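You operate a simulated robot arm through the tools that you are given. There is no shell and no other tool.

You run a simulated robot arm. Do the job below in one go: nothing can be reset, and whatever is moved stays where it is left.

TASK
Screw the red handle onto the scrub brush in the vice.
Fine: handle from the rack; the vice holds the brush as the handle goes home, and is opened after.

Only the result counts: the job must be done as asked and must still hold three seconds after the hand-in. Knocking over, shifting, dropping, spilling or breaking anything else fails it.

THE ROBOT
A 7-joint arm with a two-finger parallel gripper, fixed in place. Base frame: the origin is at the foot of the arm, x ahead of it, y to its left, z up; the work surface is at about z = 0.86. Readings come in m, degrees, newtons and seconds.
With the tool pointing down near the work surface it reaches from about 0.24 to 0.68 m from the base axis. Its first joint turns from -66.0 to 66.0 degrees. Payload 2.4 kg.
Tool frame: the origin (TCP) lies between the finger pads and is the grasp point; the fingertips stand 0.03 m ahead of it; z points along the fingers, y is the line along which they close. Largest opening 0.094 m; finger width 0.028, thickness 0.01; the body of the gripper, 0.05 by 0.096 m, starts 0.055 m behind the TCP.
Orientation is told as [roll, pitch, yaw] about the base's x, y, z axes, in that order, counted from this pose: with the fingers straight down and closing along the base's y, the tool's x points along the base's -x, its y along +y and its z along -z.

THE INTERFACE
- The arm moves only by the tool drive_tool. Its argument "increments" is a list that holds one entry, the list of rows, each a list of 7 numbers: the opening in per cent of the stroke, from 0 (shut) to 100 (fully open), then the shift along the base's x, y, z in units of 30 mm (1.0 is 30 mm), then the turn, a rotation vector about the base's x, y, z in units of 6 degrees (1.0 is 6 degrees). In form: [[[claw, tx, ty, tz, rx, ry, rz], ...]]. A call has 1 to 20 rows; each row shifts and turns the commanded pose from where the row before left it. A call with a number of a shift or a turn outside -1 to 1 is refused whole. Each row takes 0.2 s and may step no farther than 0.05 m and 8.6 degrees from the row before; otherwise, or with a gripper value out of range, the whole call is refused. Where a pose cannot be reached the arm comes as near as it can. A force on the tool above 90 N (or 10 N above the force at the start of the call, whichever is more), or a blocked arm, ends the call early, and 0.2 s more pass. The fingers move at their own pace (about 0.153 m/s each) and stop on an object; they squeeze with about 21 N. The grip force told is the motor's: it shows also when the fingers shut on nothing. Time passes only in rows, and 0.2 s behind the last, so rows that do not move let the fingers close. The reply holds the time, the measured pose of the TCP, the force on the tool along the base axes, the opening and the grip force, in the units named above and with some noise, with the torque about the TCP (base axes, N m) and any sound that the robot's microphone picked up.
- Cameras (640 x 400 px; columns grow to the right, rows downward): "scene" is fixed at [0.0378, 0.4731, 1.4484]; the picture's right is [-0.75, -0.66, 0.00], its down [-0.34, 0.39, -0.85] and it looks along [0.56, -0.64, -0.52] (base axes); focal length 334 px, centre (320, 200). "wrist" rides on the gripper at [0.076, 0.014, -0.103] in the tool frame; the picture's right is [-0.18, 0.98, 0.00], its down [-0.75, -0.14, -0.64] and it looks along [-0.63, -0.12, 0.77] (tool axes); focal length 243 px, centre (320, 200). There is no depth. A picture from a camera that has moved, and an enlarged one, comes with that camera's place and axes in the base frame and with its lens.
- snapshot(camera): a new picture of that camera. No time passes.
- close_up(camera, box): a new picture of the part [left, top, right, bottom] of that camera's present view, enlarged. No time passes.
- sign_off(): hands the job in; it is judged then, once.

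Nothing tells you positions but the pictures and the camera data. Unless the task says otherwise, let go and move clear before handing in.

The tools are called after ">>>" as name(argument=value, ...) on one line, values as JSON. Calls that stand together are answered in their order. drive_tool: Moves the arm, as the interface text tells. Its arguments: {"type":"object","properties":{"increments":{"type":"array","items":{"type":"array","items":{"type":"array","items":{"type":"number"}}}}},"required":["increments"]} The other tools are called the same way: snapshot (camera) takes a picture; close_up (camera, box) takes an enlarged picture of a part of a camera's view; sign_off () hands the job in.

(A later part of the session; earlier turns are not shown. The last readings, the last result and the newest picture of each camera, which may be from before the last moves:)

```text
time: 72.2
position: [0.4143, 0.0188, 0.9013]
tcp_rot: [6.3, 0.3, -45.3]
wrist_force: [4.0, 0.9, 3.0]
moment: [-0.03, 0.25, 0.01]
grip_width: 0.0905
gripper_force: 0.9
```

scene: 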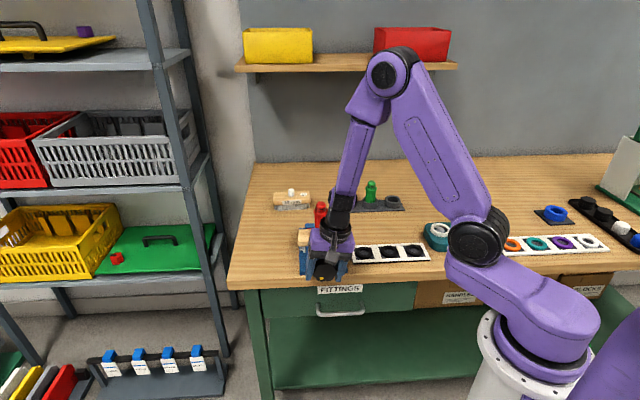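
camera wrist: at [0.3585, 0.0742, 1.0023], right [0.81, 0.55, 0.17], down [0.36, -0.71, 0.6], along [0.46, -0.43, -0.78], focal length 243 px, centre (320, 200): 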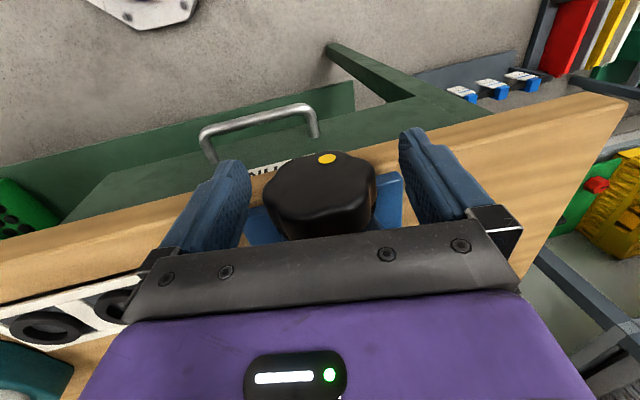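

>>> drive_tool(increments=[[[100, 0, 0, 0, 0, 0, 0], [100, 0, 0, 0, 0, 0, 0]]])

>>> snapshot(camera="wrist")

>>> snapshot(camera="scene")

```text
time: 72.8
position: [0.4163, 0.0223, 0.9003]
tcp_rot: [6.4, 0.1, -44.9]
wrist_force: [0.8, 0.6, -0.4]
moment: [-0.01, 0.03, -0.02]
grip_width: 0.0942
gripper_force: 0.0
```

```text
taken
camera wrist: at [0.3641, 0.077, 1.004], right [0.82, 0.56, 0.11], down [0.39, -0.68, 0.62], along [0.42, -0.47, -0.78], focal length 243 px, centre (320, 200)
```

wrist: 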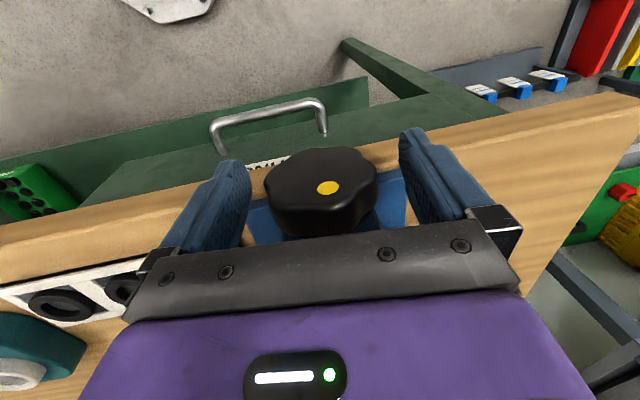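

```text
taken
```

scene: 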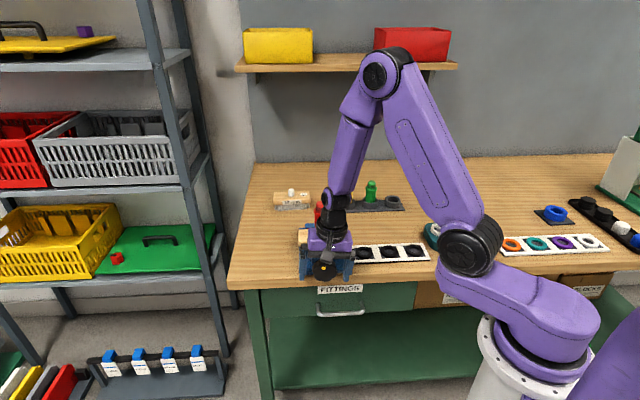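

Free, and the knob stayed put. At this height I'll swing back, grip, and stroke again.

>>> drive_tool(increments=[[[100, 0, 0, 0.03, -0.707, 0.707, 0], [100, 0, 0, 0, -0.707, 0.707, 0], [100, 0, 0, 0, -0.707, 0.707, 0], [100, 0, 0, 0, -0.707, 0.707, 0], [100, 0, 0, 0, -0.707, 0.707, 0], [100, 0, 0, 0, -0.707, 0.707, 0], [100, 0, 0, 0, -0.707, 0.707, 0], [0, 0, 0, 0, 0, 0, 0], [0, 0, 0, 0, 0, 0, 0], [0, 0, 0, 0, 0, 0, 0]]])

>>> drive_tool(increments=[[[0, 0, 0, 0, 0.707, -0.707, 0], [0, 0, 0, 0, 0.707, -0.707, 0], [0, 0, 0, 0, 0.707, -0.707, 0], [0, 0, 0, 0, 0.707, -0.707, 0]]])

>>> drive_tool(increments=[[[0, 0, 0, 0, 0.707, -0.707, 0], [0, 0, 0, 0, 0.707, -0.707, 0], [0, 0, 0, 0, 0.707, -0.707, 0]]])

>>> drive_tool(increments=[[[100, 0, 0, 0, 0, 0, 0], [100, 0, 0, 0, 0, 0, 0], [100, 0, 0, 0, 0, 0, 0]]])

>>> close_up(camera="wrist", box=[180, 100, 460, 260])

```text
time: 75.0
position: [0.4175, 0.0221, 0.8998]
tcp_rot: [-35.3, 0.1, -44.9]
wrist_force: [9.4, 5.7, -30.7]
moment: [0.32, 0.24, 0.53]
grip_width: 0.0603
gripper_force: 20.9
```

```text
time: 76.0
position: [0.4173, 0.0224, 0.9005]
tcp_rot: [-11.4, 0.1, -44.8]
wrist_force: [16.3, 7.5, -42.6]
moment: [0.23, 0.17, 0.81]
grip_width: 0.0598
gripper_force: 21.1
```

```text
time: 76.8
position: [0.4165, 0.021, 0.9003]
tcp_rot: [6.4, 0.0, -44.9]
wrist_force: [23.8, -0.6, -56.1]
moment: [0.24, 0.27, 0.32]
grip_width: 0.0603
gripper_force: 21.4
```

```text
time: 77.6
position: [0.4134, 0.0183, 0.8999]
tcp_rot: [6.2, 0.4, -45.6]
wrist_force: [-15.3, -40.0, -32.3]
moment: [-0.15, 0.23, -0.79]
grip_width: 0.0701
gripper_force: 0.0
```

```text
2.29 times, centred on (320, 180) of wrist
camera zoom: at [0.3624, 0.0737, 1.0044], right [0.83, 0.55, 0.1], down [0.38, -0.69, 0.62], along [0.41, -0.47, -0.78], focal length 555 px, centre (320, 246)
```

zoom: 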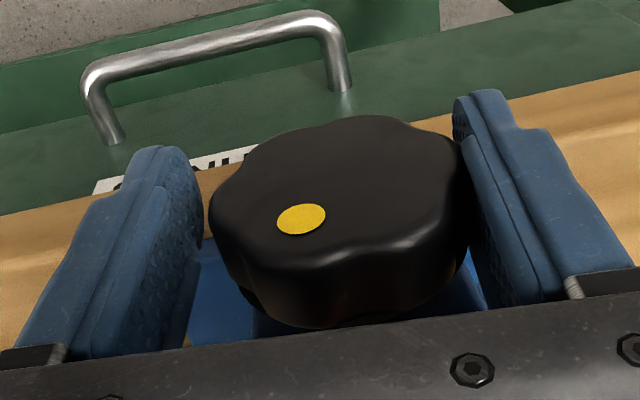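

The right finger is clinging; the loads say the true axis height is about 0.898. Easing down slightly with the gripper open.

>>> drive_tool(increments=[[[100, 0, 0, -0.04, 0, 0, 0], [100, 0, 0, -0.03, 0, 0, 0], [100, 0, 0, 0, 0, 0, 0]]])

>>> close_up(camera="wrist", box=[180, 100, 460, 260])

>>> close_up(camera="scene", box=[280, 195, 380, 285])

```text
time: 78.4
position: [0.4169, 0.0248, 0.8987]
tcp_rot: [6.7, -0.2, -44.5]
wrist_force: [0.3, 0.2, 0.0]
moment: [0.0, 0.0, 0.0]
grip_width: 0.0936
gripper_force: 0.1
```

```text
2.29 times, centred on (320, 180) of wrist
camera zoom: at [0.3647, 0.0798, 1.0023], right [0.82, 0.57, 0.11], down [0.39, -0.68, 0.62], along [0.43, -0.46, -0.77], focal length 555 px, centre (320, 246)
```

zoom: 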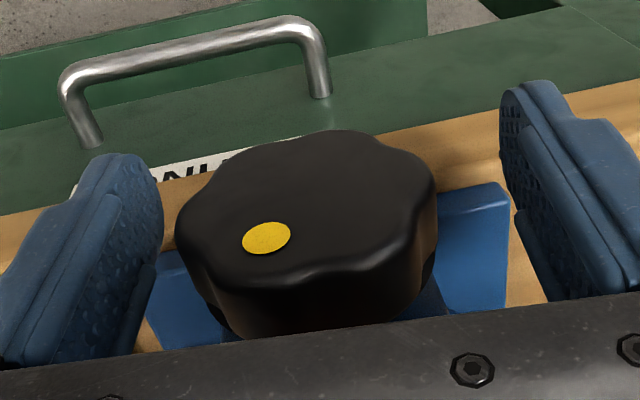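

```text
4.44 times, centred on (330, 240) of scene
camera zoom: at [0.0378, 0.4732, 1.4484], right [-0.75, -0.66, 0.0], down [-0.34, 0.39, -0.85], along [0.56, -0.64, -0.52], focal length 1485 px, centre (276, 22)
```

zoom: 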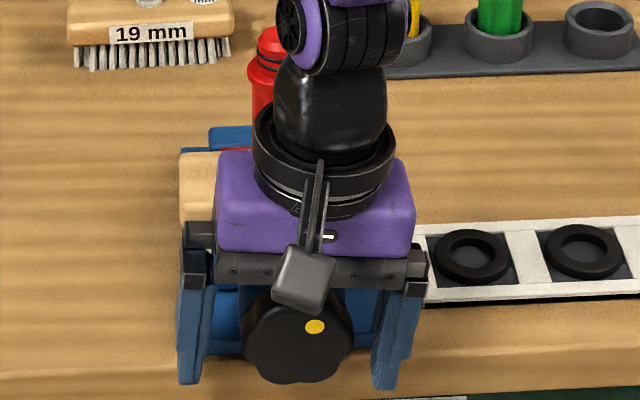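

Freed; the dot shows about 290° of total turning. I'll rise and step aside to see the jaws from both cameras.

>>> drive_tool(increments=[[[100, 0, 0, 0, -0.4, 0.4, 0], [100, 0, 0, 0, -0.4, 0.4, 0], [100, 0, 0, 0.9, 0, 0, 0], [100, 0, 0, 0.9, 0, 0, 0], [100, 0, 0, 0.9, 0, 0, 0], [100, -0.5, -0.5, 0.9, 0, 0, 0], [100, -0.7, -0.7, 0.5, 0, 0, 0], [100, -0.7, -0.7, 0, 0, 0, 0], [100, -0.7, -0.7, 0, 0, 0, 0], [100, -0.7, -0.7, 0, 0, 0, 0]]])

>>> close_up(camera="scene", box=[285, 205, 365, 285])

>>> snapshot(camera="wrist")

```text
time: 80.6
position: [0.3162, -0.0775, 1.0215]
tcp_rot: [-0.4, 0.1, -44.9]
wrist_force: [0.0, -1.2, -0.8]
moment: [-0.01, -0.01, 0.03]
grip_width: 0.0941
gripper_force: 0.0
```

```text
5.00 times, centred on (325, 245) of scene
camera zoom: at [0.0378, 0.4731, 1.4484], right [-0.75, -0.66, 0.0], down [-0.34, 0.39, -0.85], along [0.56, -0.64, -0.52], focal length 1670 px, centre (295, -25)
```

zoom: 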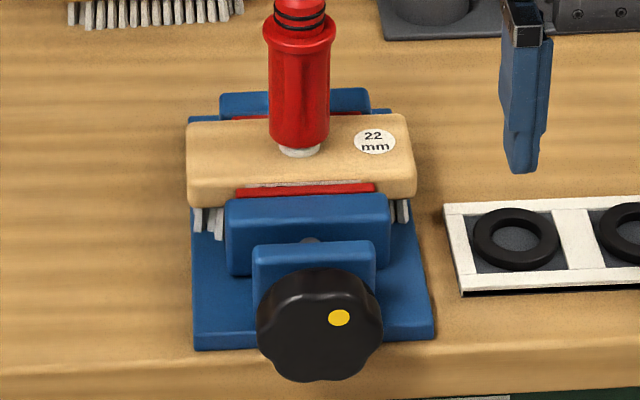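

```text
taken
camera wrist: at [0.2721, -0.0129, 1.1243], right [0.82, 0.57, -0.01], down [0.44, -0.63, 0.64], along [0.36, -0.53, -0.77], focal length 243 px, centre (320, 200)
```

wrist: 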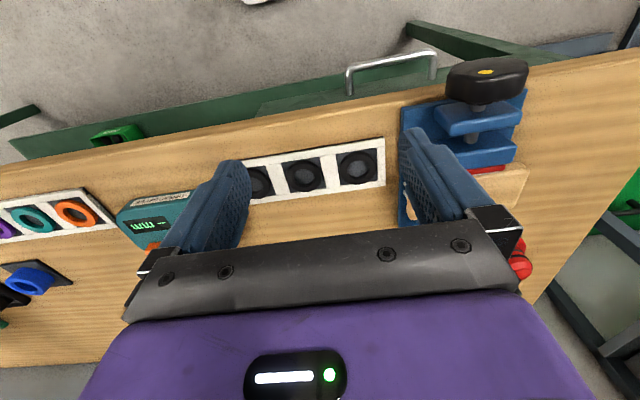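

The brush now looks squared up against the red jaw. Zooming in tighter.

>>> close_up(camera="scene", box=[300, 222, 355, 262])

>>> close_up(camera="wrist", box=[400, 40, 560, 260])

```text
10.00 times, centred on (328, 242) of scene
camera zoom: at [0.0378, 0.4731, 1.4484], right [-0.75, -0.66, 0.0], down [-0.34, 0.39, -0.85], along [0.56, -0.64, -0.52], focal length 3340 px, centre (245, -220)
```

zoom: 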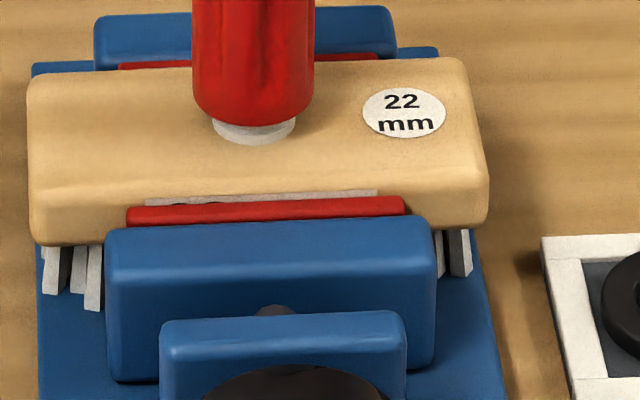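

```text
1.82 times, centred on (480, 150) of wrist
camera zoom: at [0.2721, -0.0129, 1.1243], right [0.82, 0.57, -0.01], down [0.44, -0.63, 0.64], along [0.36, -0.53, -0.77], focal length 441 px, centre (29, 291)
```

zoom: 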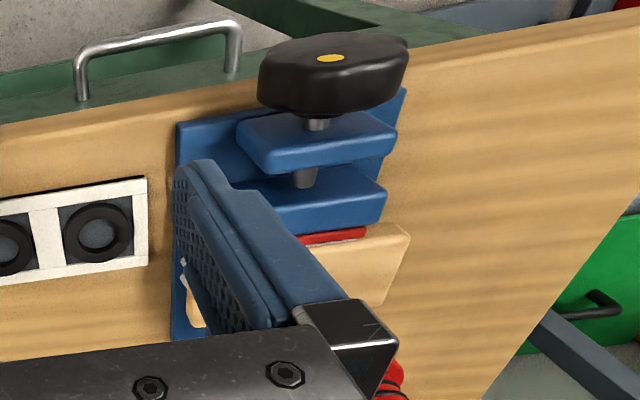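

The brush is squared and touching both jaws. One more stroke to make it tight and feel for a stall.

>>> drive_tool(increments=[[[100, 0.7, 0.7, 0, 0, 0, 0], [100, 0.7, 0.7, 0, 0, 0, 0], [100, 0.7, 0.7, 0, 0, 0, 0], [100, 0.7, 0.7, 0, 0, 0, 0], [100, 0.61, 0.467, 0, 0, 0, 0], [100, 0, 0, -0.8, 0, 0, 0], [100, 0, 0, -0.9, 0, 0, 0], [100, 0, 0, -0.9, 0, 0, 0], [100, 0, 0, -0.9, 0, 0, 0], [100, 0, 0, -0.6, 0, 0, 0], [100, 0, 0, 0, -0.707, 0.707, 0], [100, 0, 0, 0, -0.707, 0.707, 0], [100, 0, 0, 0, -0.707, 0.707, 0], [100, 0, 0, 0, -0.707, 0.707, 0], [100, 0, 0, 0, -0.707, 0.707, 0], [100, 0, 0, 0, -0.707, 0.707, 0]]])

>>> close_up(camera="wrist", box=[180, 100, 460, 260])

```text
time: 84.0
position: [0.4187, 0.0207, 0.8979]
tcp_rot: [-36.5, 0.1, -45.0]
wrist_force: [0.2, -0.5, 0.3]
moment: [0.0, 0.01, -0.02]
grip_width: 0.094
gripper_force: 0.0
```

```text
2.29 times, centred on (320, 180) of wrist
camera zoom: at [0.4164, 0.1251, 0.972], right [0.69, 0.43, -0.58], down [0.72, -0.34, 0.6], along [0.06, -0.83, -0.55], focal length 555 px, centre (320, 246)
```

zoom: 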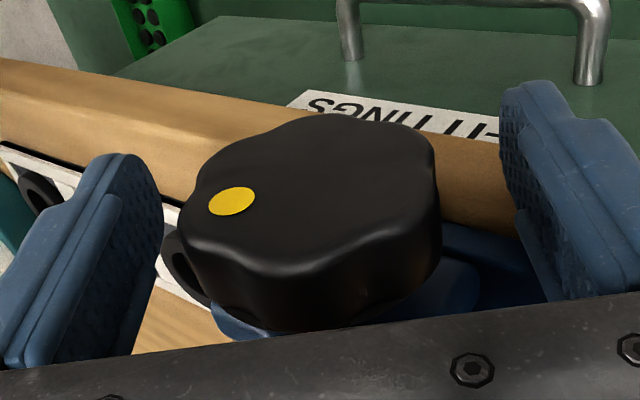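

>>> drive_tool(increments=[[[100, -0.045, -0.03, 0.03, 0, 0, 0], [0, 0, 0, 0, 0, 0, 0], [0, 0, 0, 0, 0, 0, 0], [0, 0, 0, 0, 0, 0, 0]]])

>>> drive_tool(increments=[[[0, 0, 0, 0, 0.707, -0.707, 0], [0, 0, 0, 0, 0.707, -0.707, 0], [0, 0, 0, 0, 0.707, -0.707, 0], [0, 0, 0, 0, 0.707, -0.707, 0]]])

>>> drive_tool(increments=[[[0, 0, 0, 0, 0.707, -0.707, 0], [0, 0, 0, 0, 0.707, -0.707, 0], [0, 0, 0, 0, 0.707, -0.707, 0]]])

>>> close_up(camera="wrist", box=[180, 100, 460, 260])

>>> close_up(camera="scene", box=[280, 195, 380, 285])

```text
time: 85.0
position: [0.4184, 0.0201, 0.899]
tcp_rot: [-36.3, 0.2, -45.1]
wrist_force: [2.3, 1.1, -2.3]
moment: [-0.1, -0.07, -0.09]
grip_width: 0.0622
gripper_force: 44.9
```

```text
time: 86.0
position: [0.4186, 0.0198, 0.8979]
tcp_rot: [-12.4, 0.1, -44.9]
wrist_force: [3.8, 1.8, -13.1]
moment: [0.02, 0.2, 0.02]
grip_width: 0.0621
gripper_force: 45.3
```

```text
time: 86.8
position: [0.4188, 0.0191, 0.8999]
tcp_rot: [5.7, 0.0, -44.9]
wrist_force: [8.9, 2.9, -33.9]
moment: [0.14, 0.32, -0.17]
grip_width: 0.0621
gripper_force: 45.0
```

```text
2.29 times, centred on (320, 180) of wrist
camera zoom: at [0.3673, 0.0763, 1.0028], right [0.82, 0.56, 0.1], down [0.39, -0.68, 0.62], along [0.42, -0.48, -0.78], focal length 555 px, centre (320, 246)
```

zoom: 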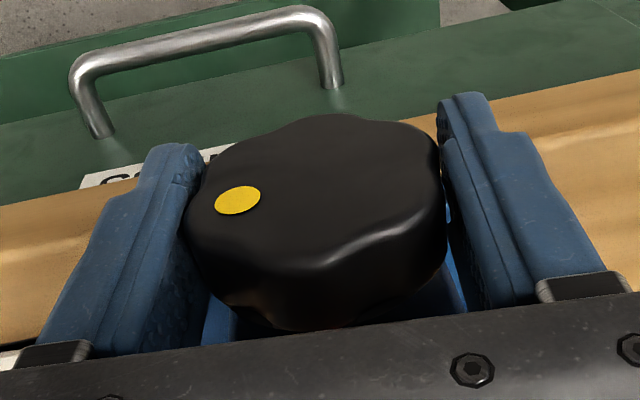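

```text
4.44 times, centred on (330, 240) of scene
camera zoom: at [0.0385, 0.4732, 1.4483], right [-0.75, -0.66, 0.0], down [-0.34, 0.39, -0.85], along [0.56, -0.64, -0.52], focal length 1485 px, centre (276, 22)
```

zoom: 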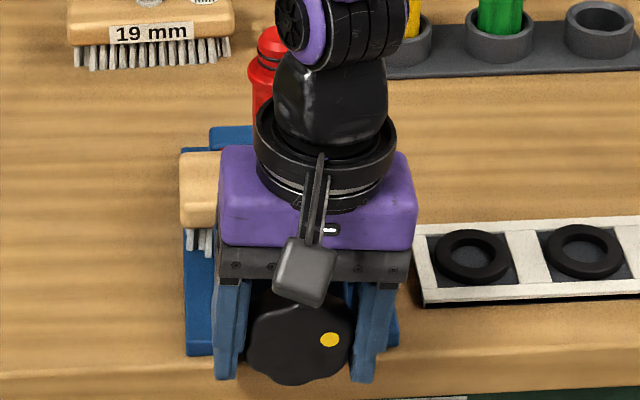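

No slip: the knob still turned with the grip, now with a hint of resistance. Releasing and stroking once more.

>>> drive_tool(increments=[[[100, 0, 0, -0.03, 0, 0, 0], [100, 0, 0, 0, 0, 0, 0], [100, 0, 0, 0, 0, 0, 0]]])

>>> close_up(camera="scene", box=[280, 195, 380, 285])

```text
time: 87.6
position: [0.4187, 0.0201, 0.8979]
tcp_rot: [5.6, 0.0, -44.9]
wrist_force: [0.1, 0.2, 0.1]
moment: [-0.02, -0.03, -0.02]
grip_width: 0.0941
gripper_force: 0.0
```

```text
4.44 times, centred on (330, 240) of scene
camera zoom: at [0.0378, 0.4731, 1.4484], right [-0.75, -0.66, 0.0], down [-0.34, 0.39, -0.85], along [0.56, -0.64, -0.52], focal length 1485 px, centre (276, 22)
```

zoom: 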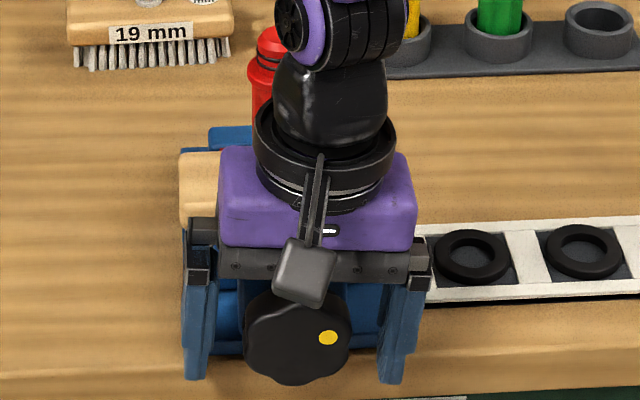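

Released cleanly and the dot held. Another stroke, checking torque as it goes.

>>> drive_tool(increments=[[[100, 0, 0, 0.01, -0.707, 0.707, 0], [100, 0, 0, 0, -0.707, 0.707, 0], [100, 0, 0, 0, -0.707, 0.707, 0], [100, 0, 0, 0, -0.707, 0.707, 0], [100, 0, 0, 0, -0.707, 0.707, 0], [100, 0, 0, 0, -0.707, 0.707, 0], [100, 0, 0, 0, -0.707, 0.707, 0], [0, 0, 0, 0, 0, 0, 0], [0, 0, 0, 0, 0, 0, 0], [0, 0, 0, 0, 0, 0, 0]]])

>>> close_up(camera="wrist", box=[180, 100, 460, 260])

>>> drive_tool(increments=[[[0, 0, 0, 0, 0.707, -0.707, 0], [0, 0, 0, 0, 0.707, -0.707, 0], [0, 0, 0, 0, 0.707, -0.707, 0], [0, 0, 0, 0, 0.707, -0.707, 0]]])

>>> drive_tool(increments=[[[0, 0, 0, 0, 0.707, -0.707, 0], [0, 0, 0, 0, 0.707, -0.707, 0], [0, 0, 0, 0, 0.707, -0.707, 0]]])

>>> close_up(camera="wrist", box=[180, 100, 460, 260])

```text
time: 89.8
position: [0.4198, 0.0197, 0.8992]
tcp_rot: [-36.4, 0.1, -45.0]
wrist_force: [-0.1, 1.2, -2.0]
moment: [-0.42, -0.25, 0.29]
grip_width: 0.0609
gripper_force: 45.2
```

```text
2.29 times, centred on (320, 180) of wrist
camera zoom: at [0.4154, 0.1251, 0.9732], right [0.69, 0.43, -0.58], down [0.72, -0.34, 0.6], along [0.06, -0.83, -0.55], focal length 555 px, centre (320, 246)
```

zoom: 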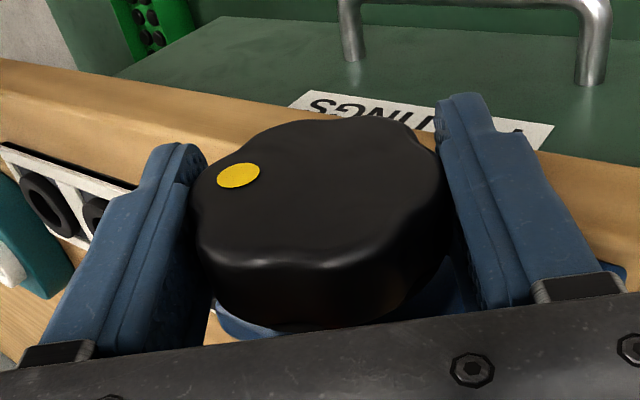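

```text
time: 90.8
position: [0.4188, 0.0204, 0.8991]
tcp_rot: [-12.3, 0.1, -44.9]
wrist_force: [1.5, 6.8, 5.9]
moment: [0.36, 0.67, 0.27]
grip_width: 0.0607
gripper_force: 44.9
```

```text
time: 91.6
position: [0.4185, 0.0196, 0.8979]
tcp_rot: [5.6, -0.1, -45.0]
wrist_force: [4.2, 2.7, -2.7]
moment: [0.68, 1.09, 0.15]
grip_width: 0.0609
gripper_force: 45.1
```

```text
2.29 times, centred on (320, 180) of wrist
camera zoom: at [0.3673, 0.0763, 1.0027], right [0.82, 0.56, 0.1], down [0.39, -0.68, 0.62], along [0.42, -0.48, -0.78], focal length 555 px, centre (320, 246)
```

zoom: 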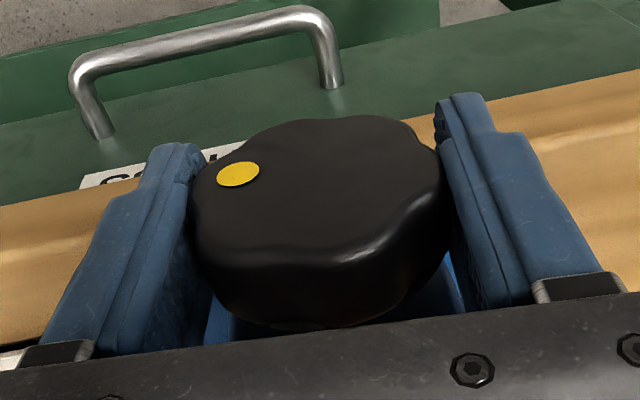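

Resistance about the knob axis is building (about 0.3 N·m). Another stroke.

>>> drive_tool(increments=[[[100, 0, 0, 0, 0, 0, 0], [100, 0, 0, 0, 0, 0, 0], [100, 0, 0, 0, 0, 0, 0]]])

>>> close_up(camera="wrist", box=[180, 100, 460, 260])

```text
time: 92.4
position: [0.4177, 0.0205, 0.899]
tcp_rot: [5.6, -0.1, -44.8]
wrist_force: [-0.3, 0.6, 0.1]
moment: [-0.02, 0.01, -0.01]
grip_width: 0.094
gripper_force: 0.0
```

```text
2.29 times, centred on (320, 180) of wrist
camera zoom: at [0.3673, 0.0765, 1.003], right [0.82, 0.56, 0.1], down [0.39, -0.68, 0.62], along [0.42, -0.48, -0.78], focal length 555 px, centre (320, 246)
```

zoom: 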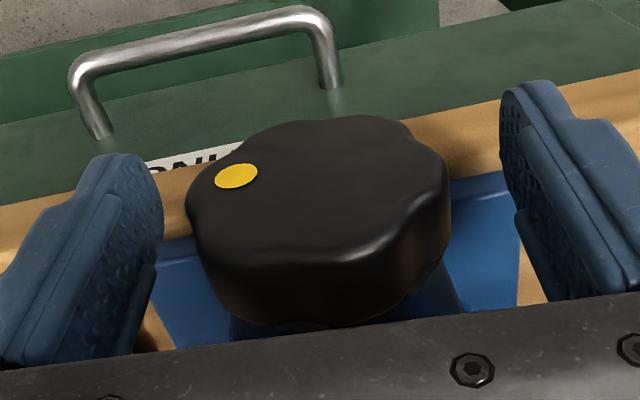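

>>> drive_tool(increments=[[[100, 0, 0, 0, -0.707, 0.707, 0], [100, 0, 0, 0, -0.707, 0.707, 0], [100, 0, 0, 0, -0.707, 0.707, 0], [100, 0, 0, 0, -0.707, 0.707, 0], [100, 0, 0, 0, -0.707, 0.707, 0], [100, 0, 0, 0, -0.707, 0.707, 0], [100, 0, 0, 0, -0.707, 0.707, 0], [0, 0, 0, 0, 0, 0, 0], [0, 0, 0, 0, 0, 0, 0], [0, 0, 0, 0, 0, 0, 0]]])

>>> close_up(camera="wrist", box=[180, 100, 460, 260])

>>> drive_tool(increments=[[[0, 0, 0, 0, 0.707, -0.707, 0], [0, 0, 0, 0, 0.707, -0.707, 0], [0, 0, 0, 0, 0.707, -0.707, 0], [0, 0, 0, 0, 0.707, -0.707, 0]]])

>>> drive_tool(increments=[[[0, 0, 0, 0, 0.707, -0.707, 0], [0, 0, 0, 0, 0.707, -0.707, 0], [0, 0, 0, 0, 0.707, -0.707, 0]]])

>>> close_up(camera="wrist", box=[180, 100, 460, 260])

```text
time: 94.6
position: [0.4187, 0.0213, 0.898]
tcp_rot: [-36.2, 0.2, -45.0]
wrist_force: [1.3, 2.1, -5.9]
moment: [-0.55, -0.11, 0.19]
grip_width: 0.0622
gripper_force: 45.2
```

```text
2.29 times, centred on (320, 180) of wrist
camera zoom: at [0.4148, 0.1254, 0.973], right [0.69, 0.43, -0.58], down [0.72, -0.34, 0.6], along [0.06, -0.83, -0.55], focal length 555 px, centre (320, 246)
```

zoom: 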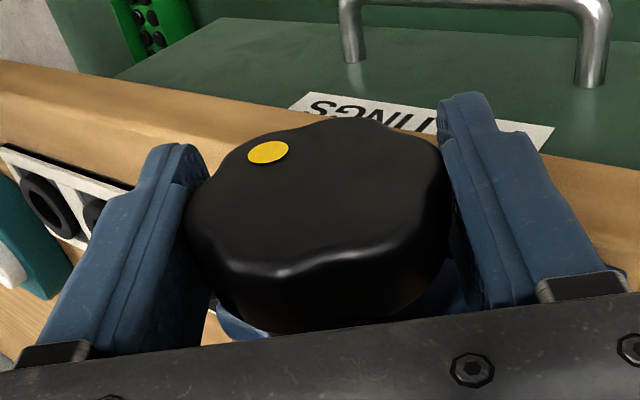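

```text
time: 95.6
position: [0.4184, 0.0202, 0.8989]
tcp_rot: [-12.3, 0.2, -44.8]
wrist_force: [3.1, 10.5, -14.8]
moment: [-0.26, 0.23, 0.03]
grip_width: 0.0621
gripper_force: 44.8
```

```text
time: 96.4
position: [0.4196, 0.021, 0.8981]
tcp_rot: [5.6, 0.1, -44.9]
wrist_force: [1.5, 8.6, 3.0]
moment: [0.58, 1.2, 0.22]
grip_width: 0.0619
gripper_force: 44.6
```

```text
2.29 times, centred on (320, 180) of wrist
camera zoom: at [0.3669, 0.0766, 1.0026], right [0.82, 0.56, 0.1], down [0.39, -0.68, 0.62], along [0.42, -0.47, -0.78], focal length 555 px, centre (320, 246)
```

zoom: 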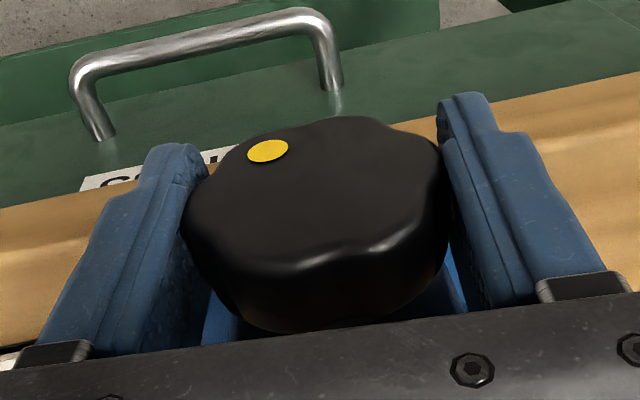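

Resistance is now about 0.45 N·m and rising, so the vice has a firm hold. Releasing, rising, and inspecting the brush.

>>> drive_tool(increments=[[[100, 0, 0, 0, 0, 0, 0], [100, 0, 0, 0, 0, 0, 0], [100, 0, 0, 0, 0, 0, 0], [100, 0, 0, 0, -0.33, 0.33, 0], [100, 0, 0, 0, -0.33, 0.33, 0]]])

>>> drive_tool(increments=[[[100, 0, 0, 0.9, 0, 0, 0], [100, 0, 0, 0.9, 0, 0, 0], [100, 0, 0, 0.9, 0, 0, 0], [100, -0.2, -0.2, 0.9, 0, 0, 0], [100, -0.5, -0.5, 0.9, 0, 0, 0], [100, -0.7, -0.7, 0.9, 0, 0, 0], [100, -0.7, -0.7, 0.9, 0, 0, 0], [100, -0.7, -0.7, 0, 0, 0, 0]]])

>>> close_up(camera="scene", box=[295, 210, 360, 280])

>>> snapshot(camera="wrist")

```text
time: 97.6
position: [0.4193, 0.0191, 0.8996]
tcp_rot: [-0.1, 0.1, -44.8]
wrist_force: [-0.1, 0.1, 0.5]
moment: [0.02, -0.03, -0.02]
grip_width: 0.094
gripper_force: 0.0
```

```text
time: 99.4
position: [0.3325, -0.0641, 1.0865]
tcp_rot: [0.0, 0.1, -44.8]
wrist_force: [0.4, -0.8, -0.8]
moment: [0.03, -0.01, -0.05]
grip_width: 0.0939
gripper_force: 0.0
```

```text
5.71 times, centred on (328, 245) of scene
camera zoom: at [0.0378, 0.4731, 1.4484], right [-0.75, -0.66, 0.0], down [-0.34, 0.39, -0.85], along [0.56, -0.64, -0.52], focal length 1909 px, centre (277, -57)
```

zoom: 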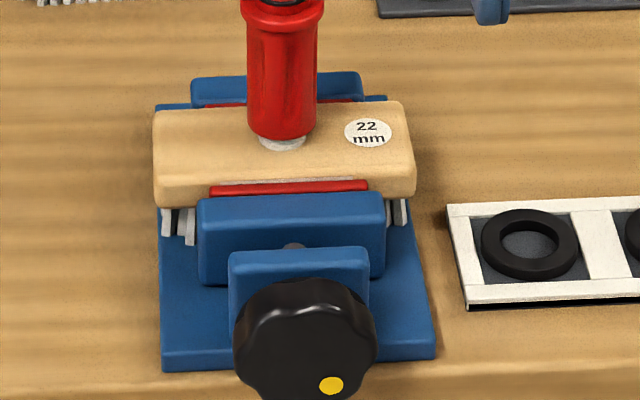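

```text
taken
camera wrist: at [0.2886, -0.0008, 1.19], right [0.82, 0.57, 0.0], down [0.44, -0.63, 0.64], along [0.36, -0.53, -0.77], focal length 243 px, centre (320, 200)
```

wrist: 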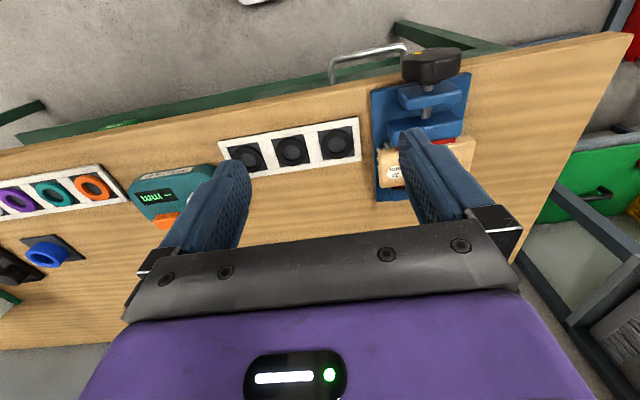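

The brush is square and clamped, and the handle still stands upright on the stud. Moving above the handle while winding the wrist back to a positive angle.

>>> drive_tool(increments=[[[80, 0.28, 0.003, 0.03, 0, 0, 1], [80, 0.28, 0.003, 0.03, 0, 0, 1], [80, 0.28, 0.003, 0.03, 0, 0, 1], [80, 0.28, 0.003, 0.03, 0, 0, 1], [80, 0.28, 0.003, 0.03, 0, 0, 1], [80, 0.28, 0.003, 0.03, 0, 0, 1], [80, 0.28, 0.003, 0.03, 0, 0, 1], [80, 0.28, 0.003, 0.03, 0, 0, 1], [80, 0.28, 0.003, 0.03, 0, 0, 1], [80, 0.28, 0.003, 0.03, 0, 0, 1], [80, 0.28, 0.003, 0.03, 0, 0, 1], [80, 0.28, 0.003, 0.03, 0, 0, 1], [80, 0.28, 0.003, 0.03, 0, 0, 1], [80, 0.28, 0.003, 0.03, 0, 0, 1], [80, 0.28, 0.003, 0.03, 0, 0, 1], [80, 0.28, 0.003, 0.03, 0, 0, 1], [80, 0.28, 0.003, 0.03, 0, 0, 1], [80, 0.28, 0.003, 0.03, 0, 0, 1], [80, 0.28, 0.003, 0.03, 0, 0, 1], [80, 0.28, 0.003, 0.03, 0, 0, 1]]])

>>> snapshot(camera="wrist")

>>> close_up(camera="wrist", box=[220, 20, 440, 180])

```text
time: 103.6
position: [0.5024, -0.0606, 1.1058]
tcp_rot: [0.0, 0.1, 75.2]
wrist_force: [0.1, -0.1, -1.0]
moment: [0.0, -0.03, 0.03]
grip_width: 0.0754
gripper_force: 0.1
```

```text
taken
camera wrist: at [0.4691, -0.1322, 1.2084], right [-0.9, 0.43, 0.0], down [0.33, 0.69, 0.64], along [0.28, 0.58, -0.77], focal length 243 px, centre (320, 200)
```

wrist: 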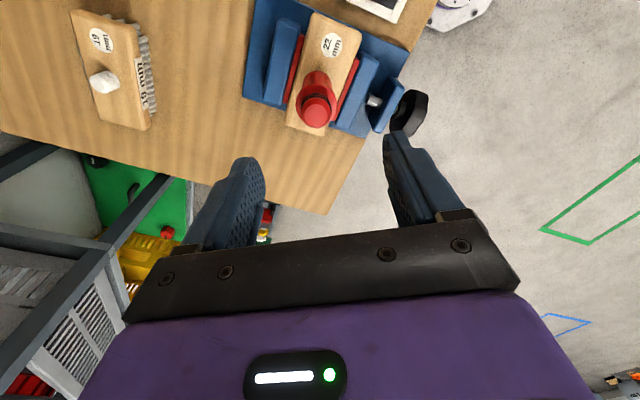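

```text
2.50 times, centred on (330, 100) of wrist
camera zoom: at [0.4691, -0.1322, 1.2084], right [-0.9, 0.43, 0.0], down [0.33, 0.69, 0.64], along [0.28, 0.58, -0.77], focal length 606 px, centre (295, 450)
```

zoom: 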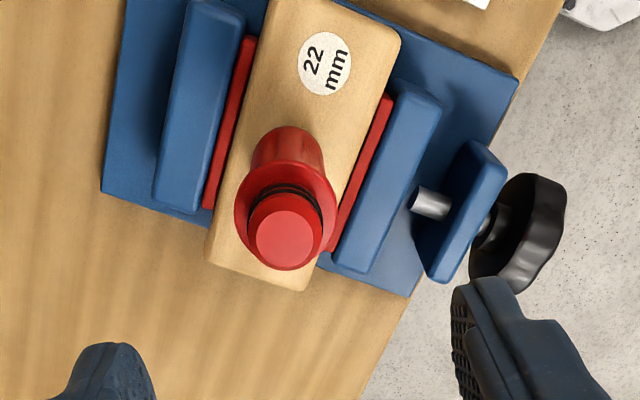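

The brush is snug and parallel in the jaws. The handle has moved with it to about (0.504, -0.0645) and is upright. Aligning, descending and gripping at the collar again.

>>> drive_tool(increments=[[[80, 0.053, -0.13, 0, 0, 0, 1], [80, 0, 0, 0, 0, 0, 1], [80, 0, 0, -0.5, 0, 0, 1], [80, 0, 0, -0.5, 0, 0, 1], [80, 0, 0, -0.5, 0, 0, 1]]])

>>> close_up(camera="wrist", box=[220, 60, 420, 200])

```text
time: 104.8
position: [0.5034, -0.0653, 1.0612]
tcp_rot: [0.1, 0.0, 105.3]
wrist_force: [-0.2, -0.5, 0.2]
moment: [0.01, -0.03, 0.0]
grip_width: 0.0754
gripper_force: 0.0
```

```text
2.86 times, centred on (320, 130) of wrist
camera zoom: at [0.5095, -0.1424, 1.1644], right [-1.0, -0.08, 0.0], down [-0.06, 0.76, 0.64], along [-0.05, 0.64, -0.77], focal length 693 px, centre (320, 400)
```

zoom: 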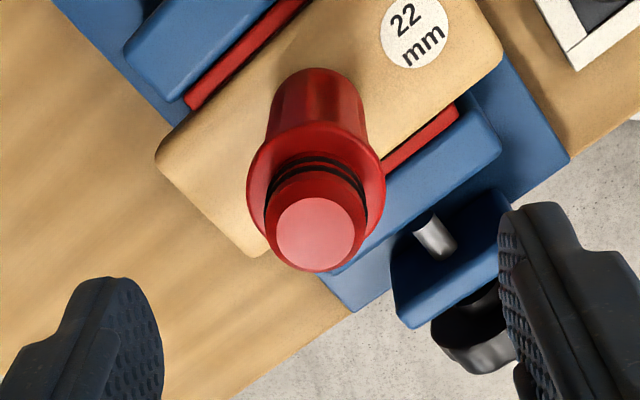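

Lined up within about 1 mm. Descending and closing on the collar.

>>> drive_tool(increments=[[[80, 0.03, -0.02, -0.5, 0, 0, 0], [80, 0, 0, -0.5, 0, 0, 0], [80, 0, 0, -0.5, 0, 0, 0], [80, 0, 0, -0.5, 0, 0, 0], [80, 0, 0, -0.5, 0, 0, 0], [80, 0, 0, -0.1, 0, 0, 0], [0, 0, 0, 0, 0, 0, 0], [0, 0, 0, 0, 0, 0, 0], [0, 0, 0, 0, 0, 0, 0]]])

>>> close_up(camera="wrist", box=[220, 60, 420, 240])

>>> close_up(camera="scene", box=[290, 190, 360, 260])

```text
time: 106.8
position: [0.5062, -0.066, 0.9835]
tcp_rot: [-0.1, 0.0, 105.1]
wrist_force: [4.9, 1.5, -0.2]
moment: [0.0, -0.11, 0.0]
grip_width: 0.0363
gripper_force: 20.9
```

```text
2.22 times, centred on (320, 150) of wrist
camera zoom: at [0.5105, -0.144, 1.0859], right [-1.0, -0.08, 0.0], down [-0.06, 0.77, 0.64], along [-0.05, 0.64, -0.77], focal length 539 px, centre (320, 311)
```

zoom: 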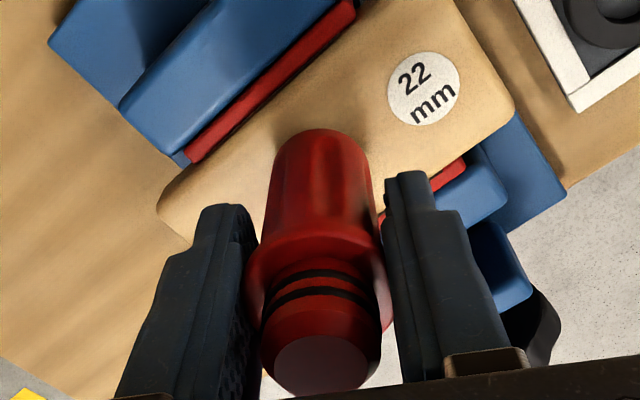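

```text
5.71 times, centred on (325, 225) of scene
camera zoom: at [0.0379, 0.4732, 1.4484], right [-0.75, -0.66, 0.0], down [-0.34, 0.39, -0.85], along [0.56, -0.64, -0.52], focal length 1909 px, centre (291, 57)
```

zoom: 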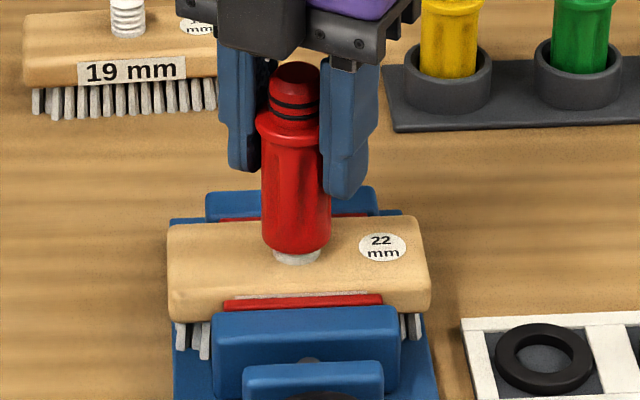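

Gripped. Starting to screw: turning clockwise and watching whether height drops and the brush stays put.

>>> drive_tool(increments=[[[0, 0.01, 0, 0, 0, 0, -1], [0, 0, 0, -0.003, 0, 0, -1], [0, 0, 0, -0.003, 0, 0, -1], [0, 0, 0, -0.003, 0, 0, -1], [0, 0, 0, -0.003, 0, 0, -1], [0, 0, 0, -0.003, 0, 0, -1], [0, 0, 0, -0.003, 0, 0, -1], [0, 0, 0, -0.003, 0, 0, -1], [0, 0, 0, -0.003, 0, 0, -1], [0, 0, 0, -0.003, 0, 0, -1]]])

>>> drive_tool(increments=[[[0, 0, 0, -0.003, 0, 0, -1], [0, 0, 0, -0.003, 0, 0, -1], [0, 0, 0, -0.003, 0, 0, -1], [0, 0, 0, -0.003, 0, 0, -1], [0, 0, 0, -0.003, 0, 0, -1], [0, 0, 0, -0.003, 0, 0, -1], [0, 0, 0, -0.003, 0, 0, -1], [0, 0, 0, -0.003, 0, 0, -1], [0, 0, 0, -0.003, 0, 0, -1], [0, 0, 0, -0.003, 0, 0, -1]]])

>>> close_up(camera="scene", box=[290, 190, 360, 260])

```text
time: 109.0
position: [0.5034, -0.0667, 0.9803]
tcp_rot: [0.4, 0.3, 44.9]
wrist_force: [-20.0, -0.8, -1.3]
moment: [-0.17, 0.12, 0.03]
grip_width: 0.0361
gripper_force: 21.8
```

```text
time: 111.2
position: [0.5034, -0.0657, 0.9794]
tcp_rot: [0.0, 0.5, -14.9]
wrist_force: [-18.3, 13.9, -0.1]
moment: [0.01, 0.0, 0.04]
grip_width: 0.0361
gripper_force: 21.5
```

```text
5.71 times, centred on (325, 225) of scene
camera zoom: at [0.0373, 0.4735, 1.4482], right [-0.75, -0.66, 0.0], down [-0.34, 0.39, -0.86], along [0.56, -0.64, -0.52], focal length 1909 px, centre (291, 57)
```

zoom: 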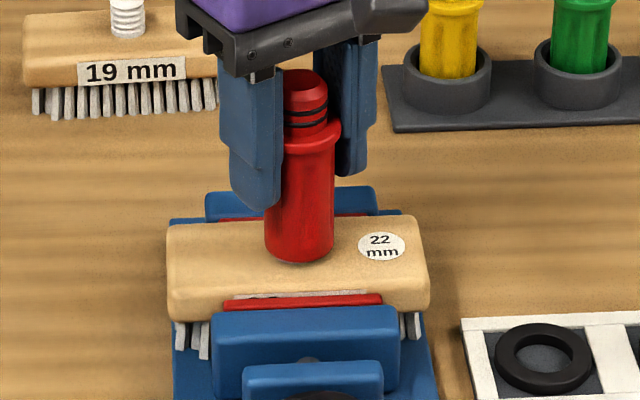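

The handle is now drawing down (about 4 mm over 120°) and the brush stays put. There's some side load from a slightly off-axis grip, so I'll relieve that and continue.

>>> drive_tool(increments=[[[0, -0.025, 0.018, 0, 0, 0, 0], [0, 0, 0, 0, 0, 0, 0]]])

>>> close_up(camera="scene", box=[290, 190, 360, 260])

>>> close_up(camera="wrist", box=[220, 60, 420, 240])

```text
time: 111.8
position: [0.5021, -0.0649, 0.9799]
tcp_rot: [0.0, 0.3, -14.9]
wrist_force: [-14.3, 15.8, -0.8]
moment: [0.11, 0.15, 0.05]
grip_width: 0.0362
gripper_force: 21.3
```

```text
5.71 times, centred on (325, 225) of scene
camera zoom: at [0.0374, 0.4736, 1.4482], right [-0.75, -0.66, 0.0], down [-0.34, 0.39, -0.86], along [0.56, -0.64, -0.52], focal length 1909 px, centre (291, 57)
```

zoom: 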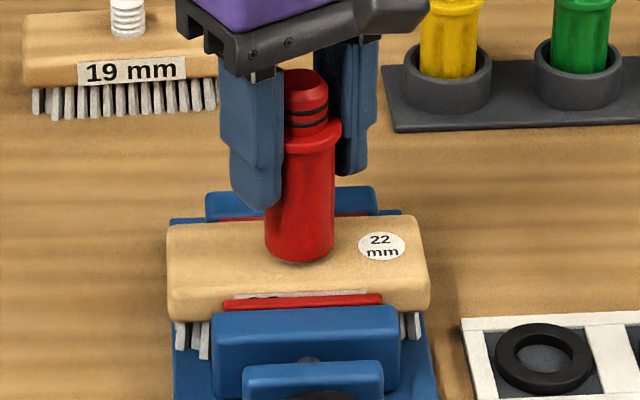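

```text
2.22 times, centred on (320, 150) of wrist
camera zoom: at [0.4334, -0.0322, 1.0836], right [0.43, 0.9, 0.0], down [0.7, -0.33, 0.64], along [0.58, -0.28, -0.77], focal length 539 px, centre (320, 311)
```

zoom: 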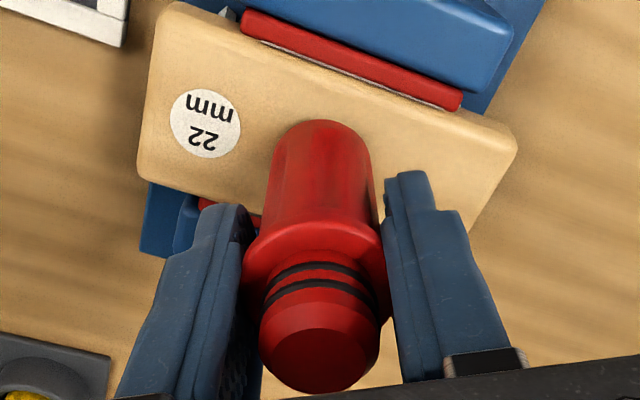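

The pads sit ~20 N to one side of the threaded handle. I'll shift in the relieving direction in small steps.

>>> drive_tool(increments=[[[0, -0.025, 0.025, 0, 0, 0, 0], [0, 0, 0, 0, 0, 0, 0]]])

>>> drive_tool(increments=[[[0, -0.02, 0.03, 0, 0, 0, 0], [0, 0, 0, 0, 0, 0, 0]]])

```text
time: 112.4
position: [0.5031, -0.0656, 0.9803]
tcp_rot: [0.0, 0.0, -14.8]
wrist_force: [-9.9, 13.3, -2.3]
moment: [0.07, 0.18, 0.05]
grip_width: 0.036
gripper_force: 21.1
```

```text
time: 113.0
position: [0.5024, -0.065, 0.9803]
tcp_rot: [0.0, 0.0, -14.8]
wrist_force: [-6.7, 9.1, -5.5]
moment: [-0.16, -0.07, 0.05]
grip_width: 0.0362
gripper_force: 21.0
```

>>> drive_tool(increments=[[[0, -0.025, 0.03, -0.02, 0, 0, 0], [0, 0, 0, 0, 0, 0, 0]]])

>>> close_up(camera="scene", box=[290, 190, 360, 260])

```text
time: 113.6
position: [0.504, -0.0643, 0.9808]
tcp_rot: [0.0, -0.2, -15.0]
wrist_force: [-3.5, -0.5, -1.2]
moment: [-0.38, -0.24, 0.01]
grip_width: 0.0358
gripper_force: 21.6
```

```text
5.71 times, centred on (325, 225) of scene
camera zoom: at [0.0377, 0.4731, 1.4484], right [-0.75, -0.66, 0.0], down [-0.34, 0.39, -0.85], along [0.56, -0.64, -0.52], focal length 1909 px, centre (291, 57)
```

zoom: 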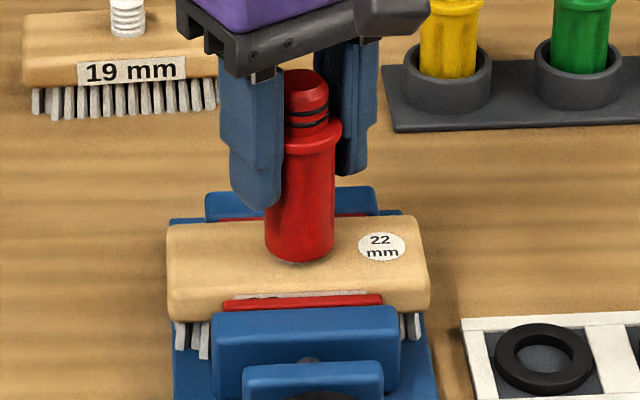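

Side load is gone, but the handle seems to have shifted in the pads and leans a little. I'll open, rise slightly and look before regripping.

>>> drive_tool(increments=[[[80, 0, 0, 0, 0, 0, 0], [80, 0, 0, 0, 0, 0, 0], [80, 0, 0, 0, 0, 0, 0]]])

>>> close_up(camera="scene", box=[290, 190, 360, 260])

>>> close_up(camera="wrist", box=[220, 60, 420, 240])

```text
time: 114.4
position: [0.5024, -0.0638, 0.9798]
tcp_rot: [0.0, 0.0, -14.9]
wrist_force: [0.0, 0.1, 0.0]
moment: [0.01, 0.02, 0.01]
grip_width: 0.0754
gripper_force: 0.0
```

```text
5.71 times, centred on (325, 225) of scene
camera zoom: at [0.0378, 0.4731, 1.4484], right [-0.75, -0.66, 0.0], down [-0.34, 0.39, -0.85], along [0.56, -0.64, -0.52], focal length 1909 px, centre (291, 57)
```

zoom: 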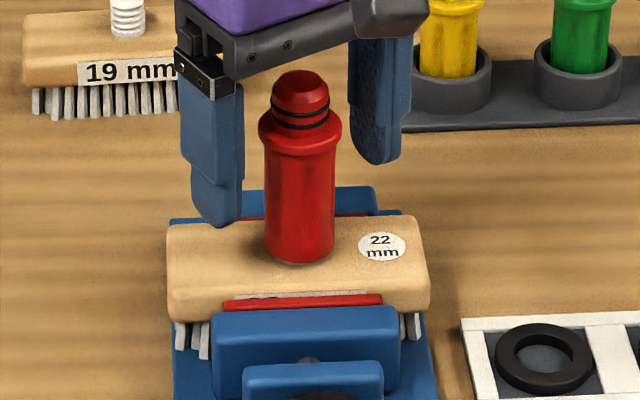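

```text
2.22 times, centred on (320, 150) of wrist
camera zoom: at [0.4322, -0.0305, 1.0833], right [0.43, 0.9, 0.0], down [0.69, -0.33, 0.64], along [0.58, -0.28, -0.77], focal length 539 px, centre (320, 311)
```

zoom: 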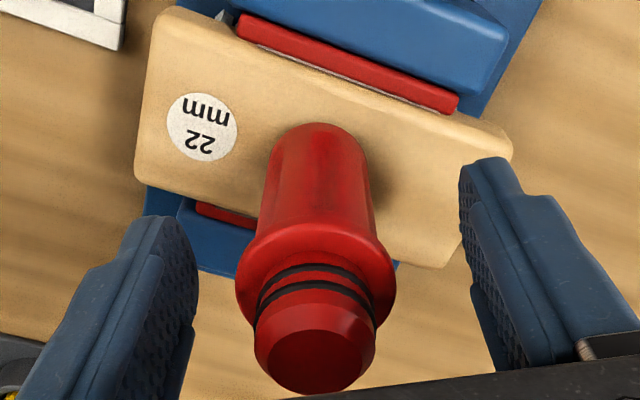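

It is actually upright; the finger occlusion misled me. Zooming on the base to see how much stud is left.

>>> close_up(camera="scene", box=[305, 215, 345, 245])

>>> close_up(camera="wrist", box=[280, 90, 360, 150])

```text
13.33 times, centred on (325, 230) of scene
camera zoom: at [0.0378, 0.4731, 1.4484], right [-0.75, -0.66, 0.0], down [-0.34, 0.39, -0.85], along [0.56, -0.64, -0.52], focal length 4454 px, centre (253, -200)
```

zoom: 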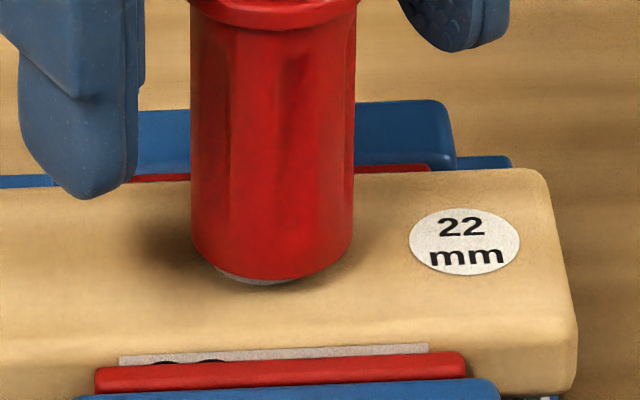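

```text
6.67 times, centred on (320, 120) of wrist
camera zoom: at [0.4322, -0.0305, 1.0833], right [0.43, 0.9, 0.0], down [0.69, -0.33, 0.64], along [0.58, -0.28, -0.77], focal length 1618 px, centre (320, 733)
```

zoom: 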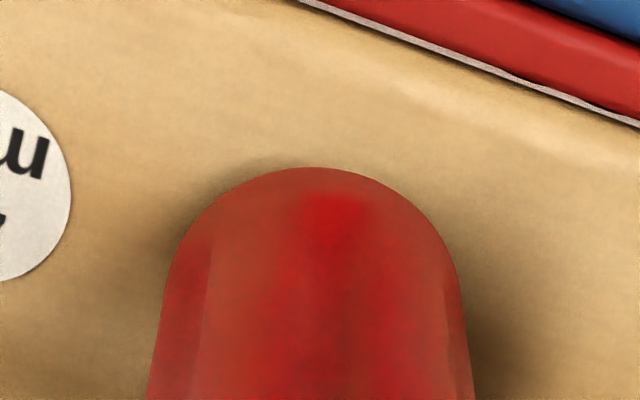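

About 4 mm of stud remains, and the gripper is centred on the handle. Regripping and continuing clockwise with a following feed.

>>> drive_tool(increments=[[[0, 0, 0, 0, 0, 0, 0], [0, 0, 0, 0, 0, 0, 0], [0, 0, 0, 0, 0, 0, 0], [0, 0, 0, -0.004, 0, 0, -1], [0, 0, 0, -0.004, 0, 0, -1], [0, 0, 0, -0.004, 0, 0, -1], [0, 0, 0, -0.004, 0, 0, -1], [0, 0, 0, -0.004, 0, 0, -1]]])

>>> drive_tool(increments=[[[0, 0, 0, -0.004, 0, 0, -1], [0, 0, 0, -0.004, 0, 0, -1], [0, 0, 0, -0.004, 0, 0, -1], [0, 0, 0, -0.004, 0, 0, -1], [0, 0, 0, -0.004, 0, 0, -1]]])

>>> close_up(camera="scene", box=[290, 190, 360, 260])

```text
time: 116.2
position: [0.5023, -0.063, 0.9788]
tcp_rot: [0.0, 0.1, -45.0]
wrist_force: [-0.1, 0.2, -3.4]
moment: [-0.02, -0.02, 0.02]
grip_width: 0.0363
gripper_force: 20.8
```

```text
time: 117.4
position: [0.5034, -0.0627, 0.9794]
tcp_rot: [0.0, 0.1, -75.1]
wrist_force: [3.7, 7.8, -10.9]
moment: [0.21, -0.04, 0.04]
grip_width: 0.0361
gripper_force: 20.8
```

```text
5.71 times, centred on (325, 225) of scene
camera zoom: at [0.0381, 0.4733, 1.4483], right [-0.75, -0.66, 0.0], down [-0.34, 0.39, -0.85], along [0.56, -0.64, -0.52], focal length 1909 px, centre (291, 57)
```

zoom: 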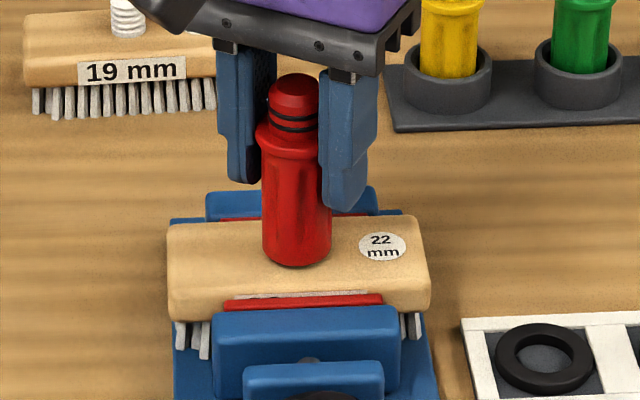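

The thread is pulling the tool down (-11 N), so I'll feed down a little more while turning.

>>> drive_tool(increments=[[[0, 0.01, 0.025, -0.02, 0, 0, -1], [0, 0, 0, -0.006, 0, 0, -1], [0, 0, 0, -0.006, 0, 0, -1], [0, 0, 0, -0.006, 0, 0, -1], [0, 0, 0, -0.006, 0, 0, -1]]])

>>> close_up(camera="scene", box=[290, 190, 360, 260])

```text
time: 118.6
position: [0.5031, -0.0629, 0.9797]
tcp_rot: [0.2, 0.1, -105.0]
wrist_force: [3.2, 7.1, 0.5]
moment: [0.23, 0.0, 0.01]
grip_width: 0.036
gripper_force: 21.1
```

```text
5.71 times, centred on (325, 225) of scene
camera zoom: at [0.0379, 0.4733, 1.4483], right [-0.75, -0.66, 0.0], down [-0.34, 0.39, -0.85], along [0.56, -0.64, -0.52], focal length 1909 px, centre (291, 57)
```

zoom: 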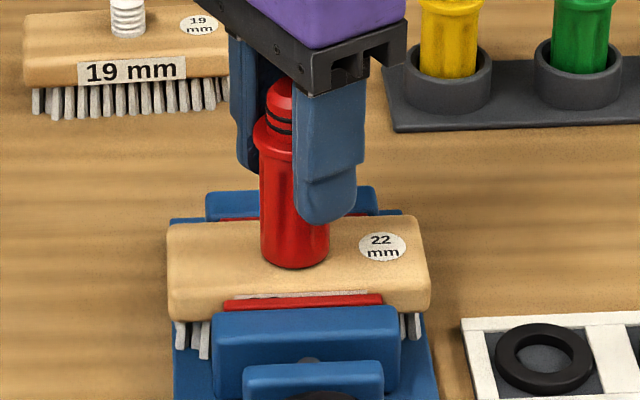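

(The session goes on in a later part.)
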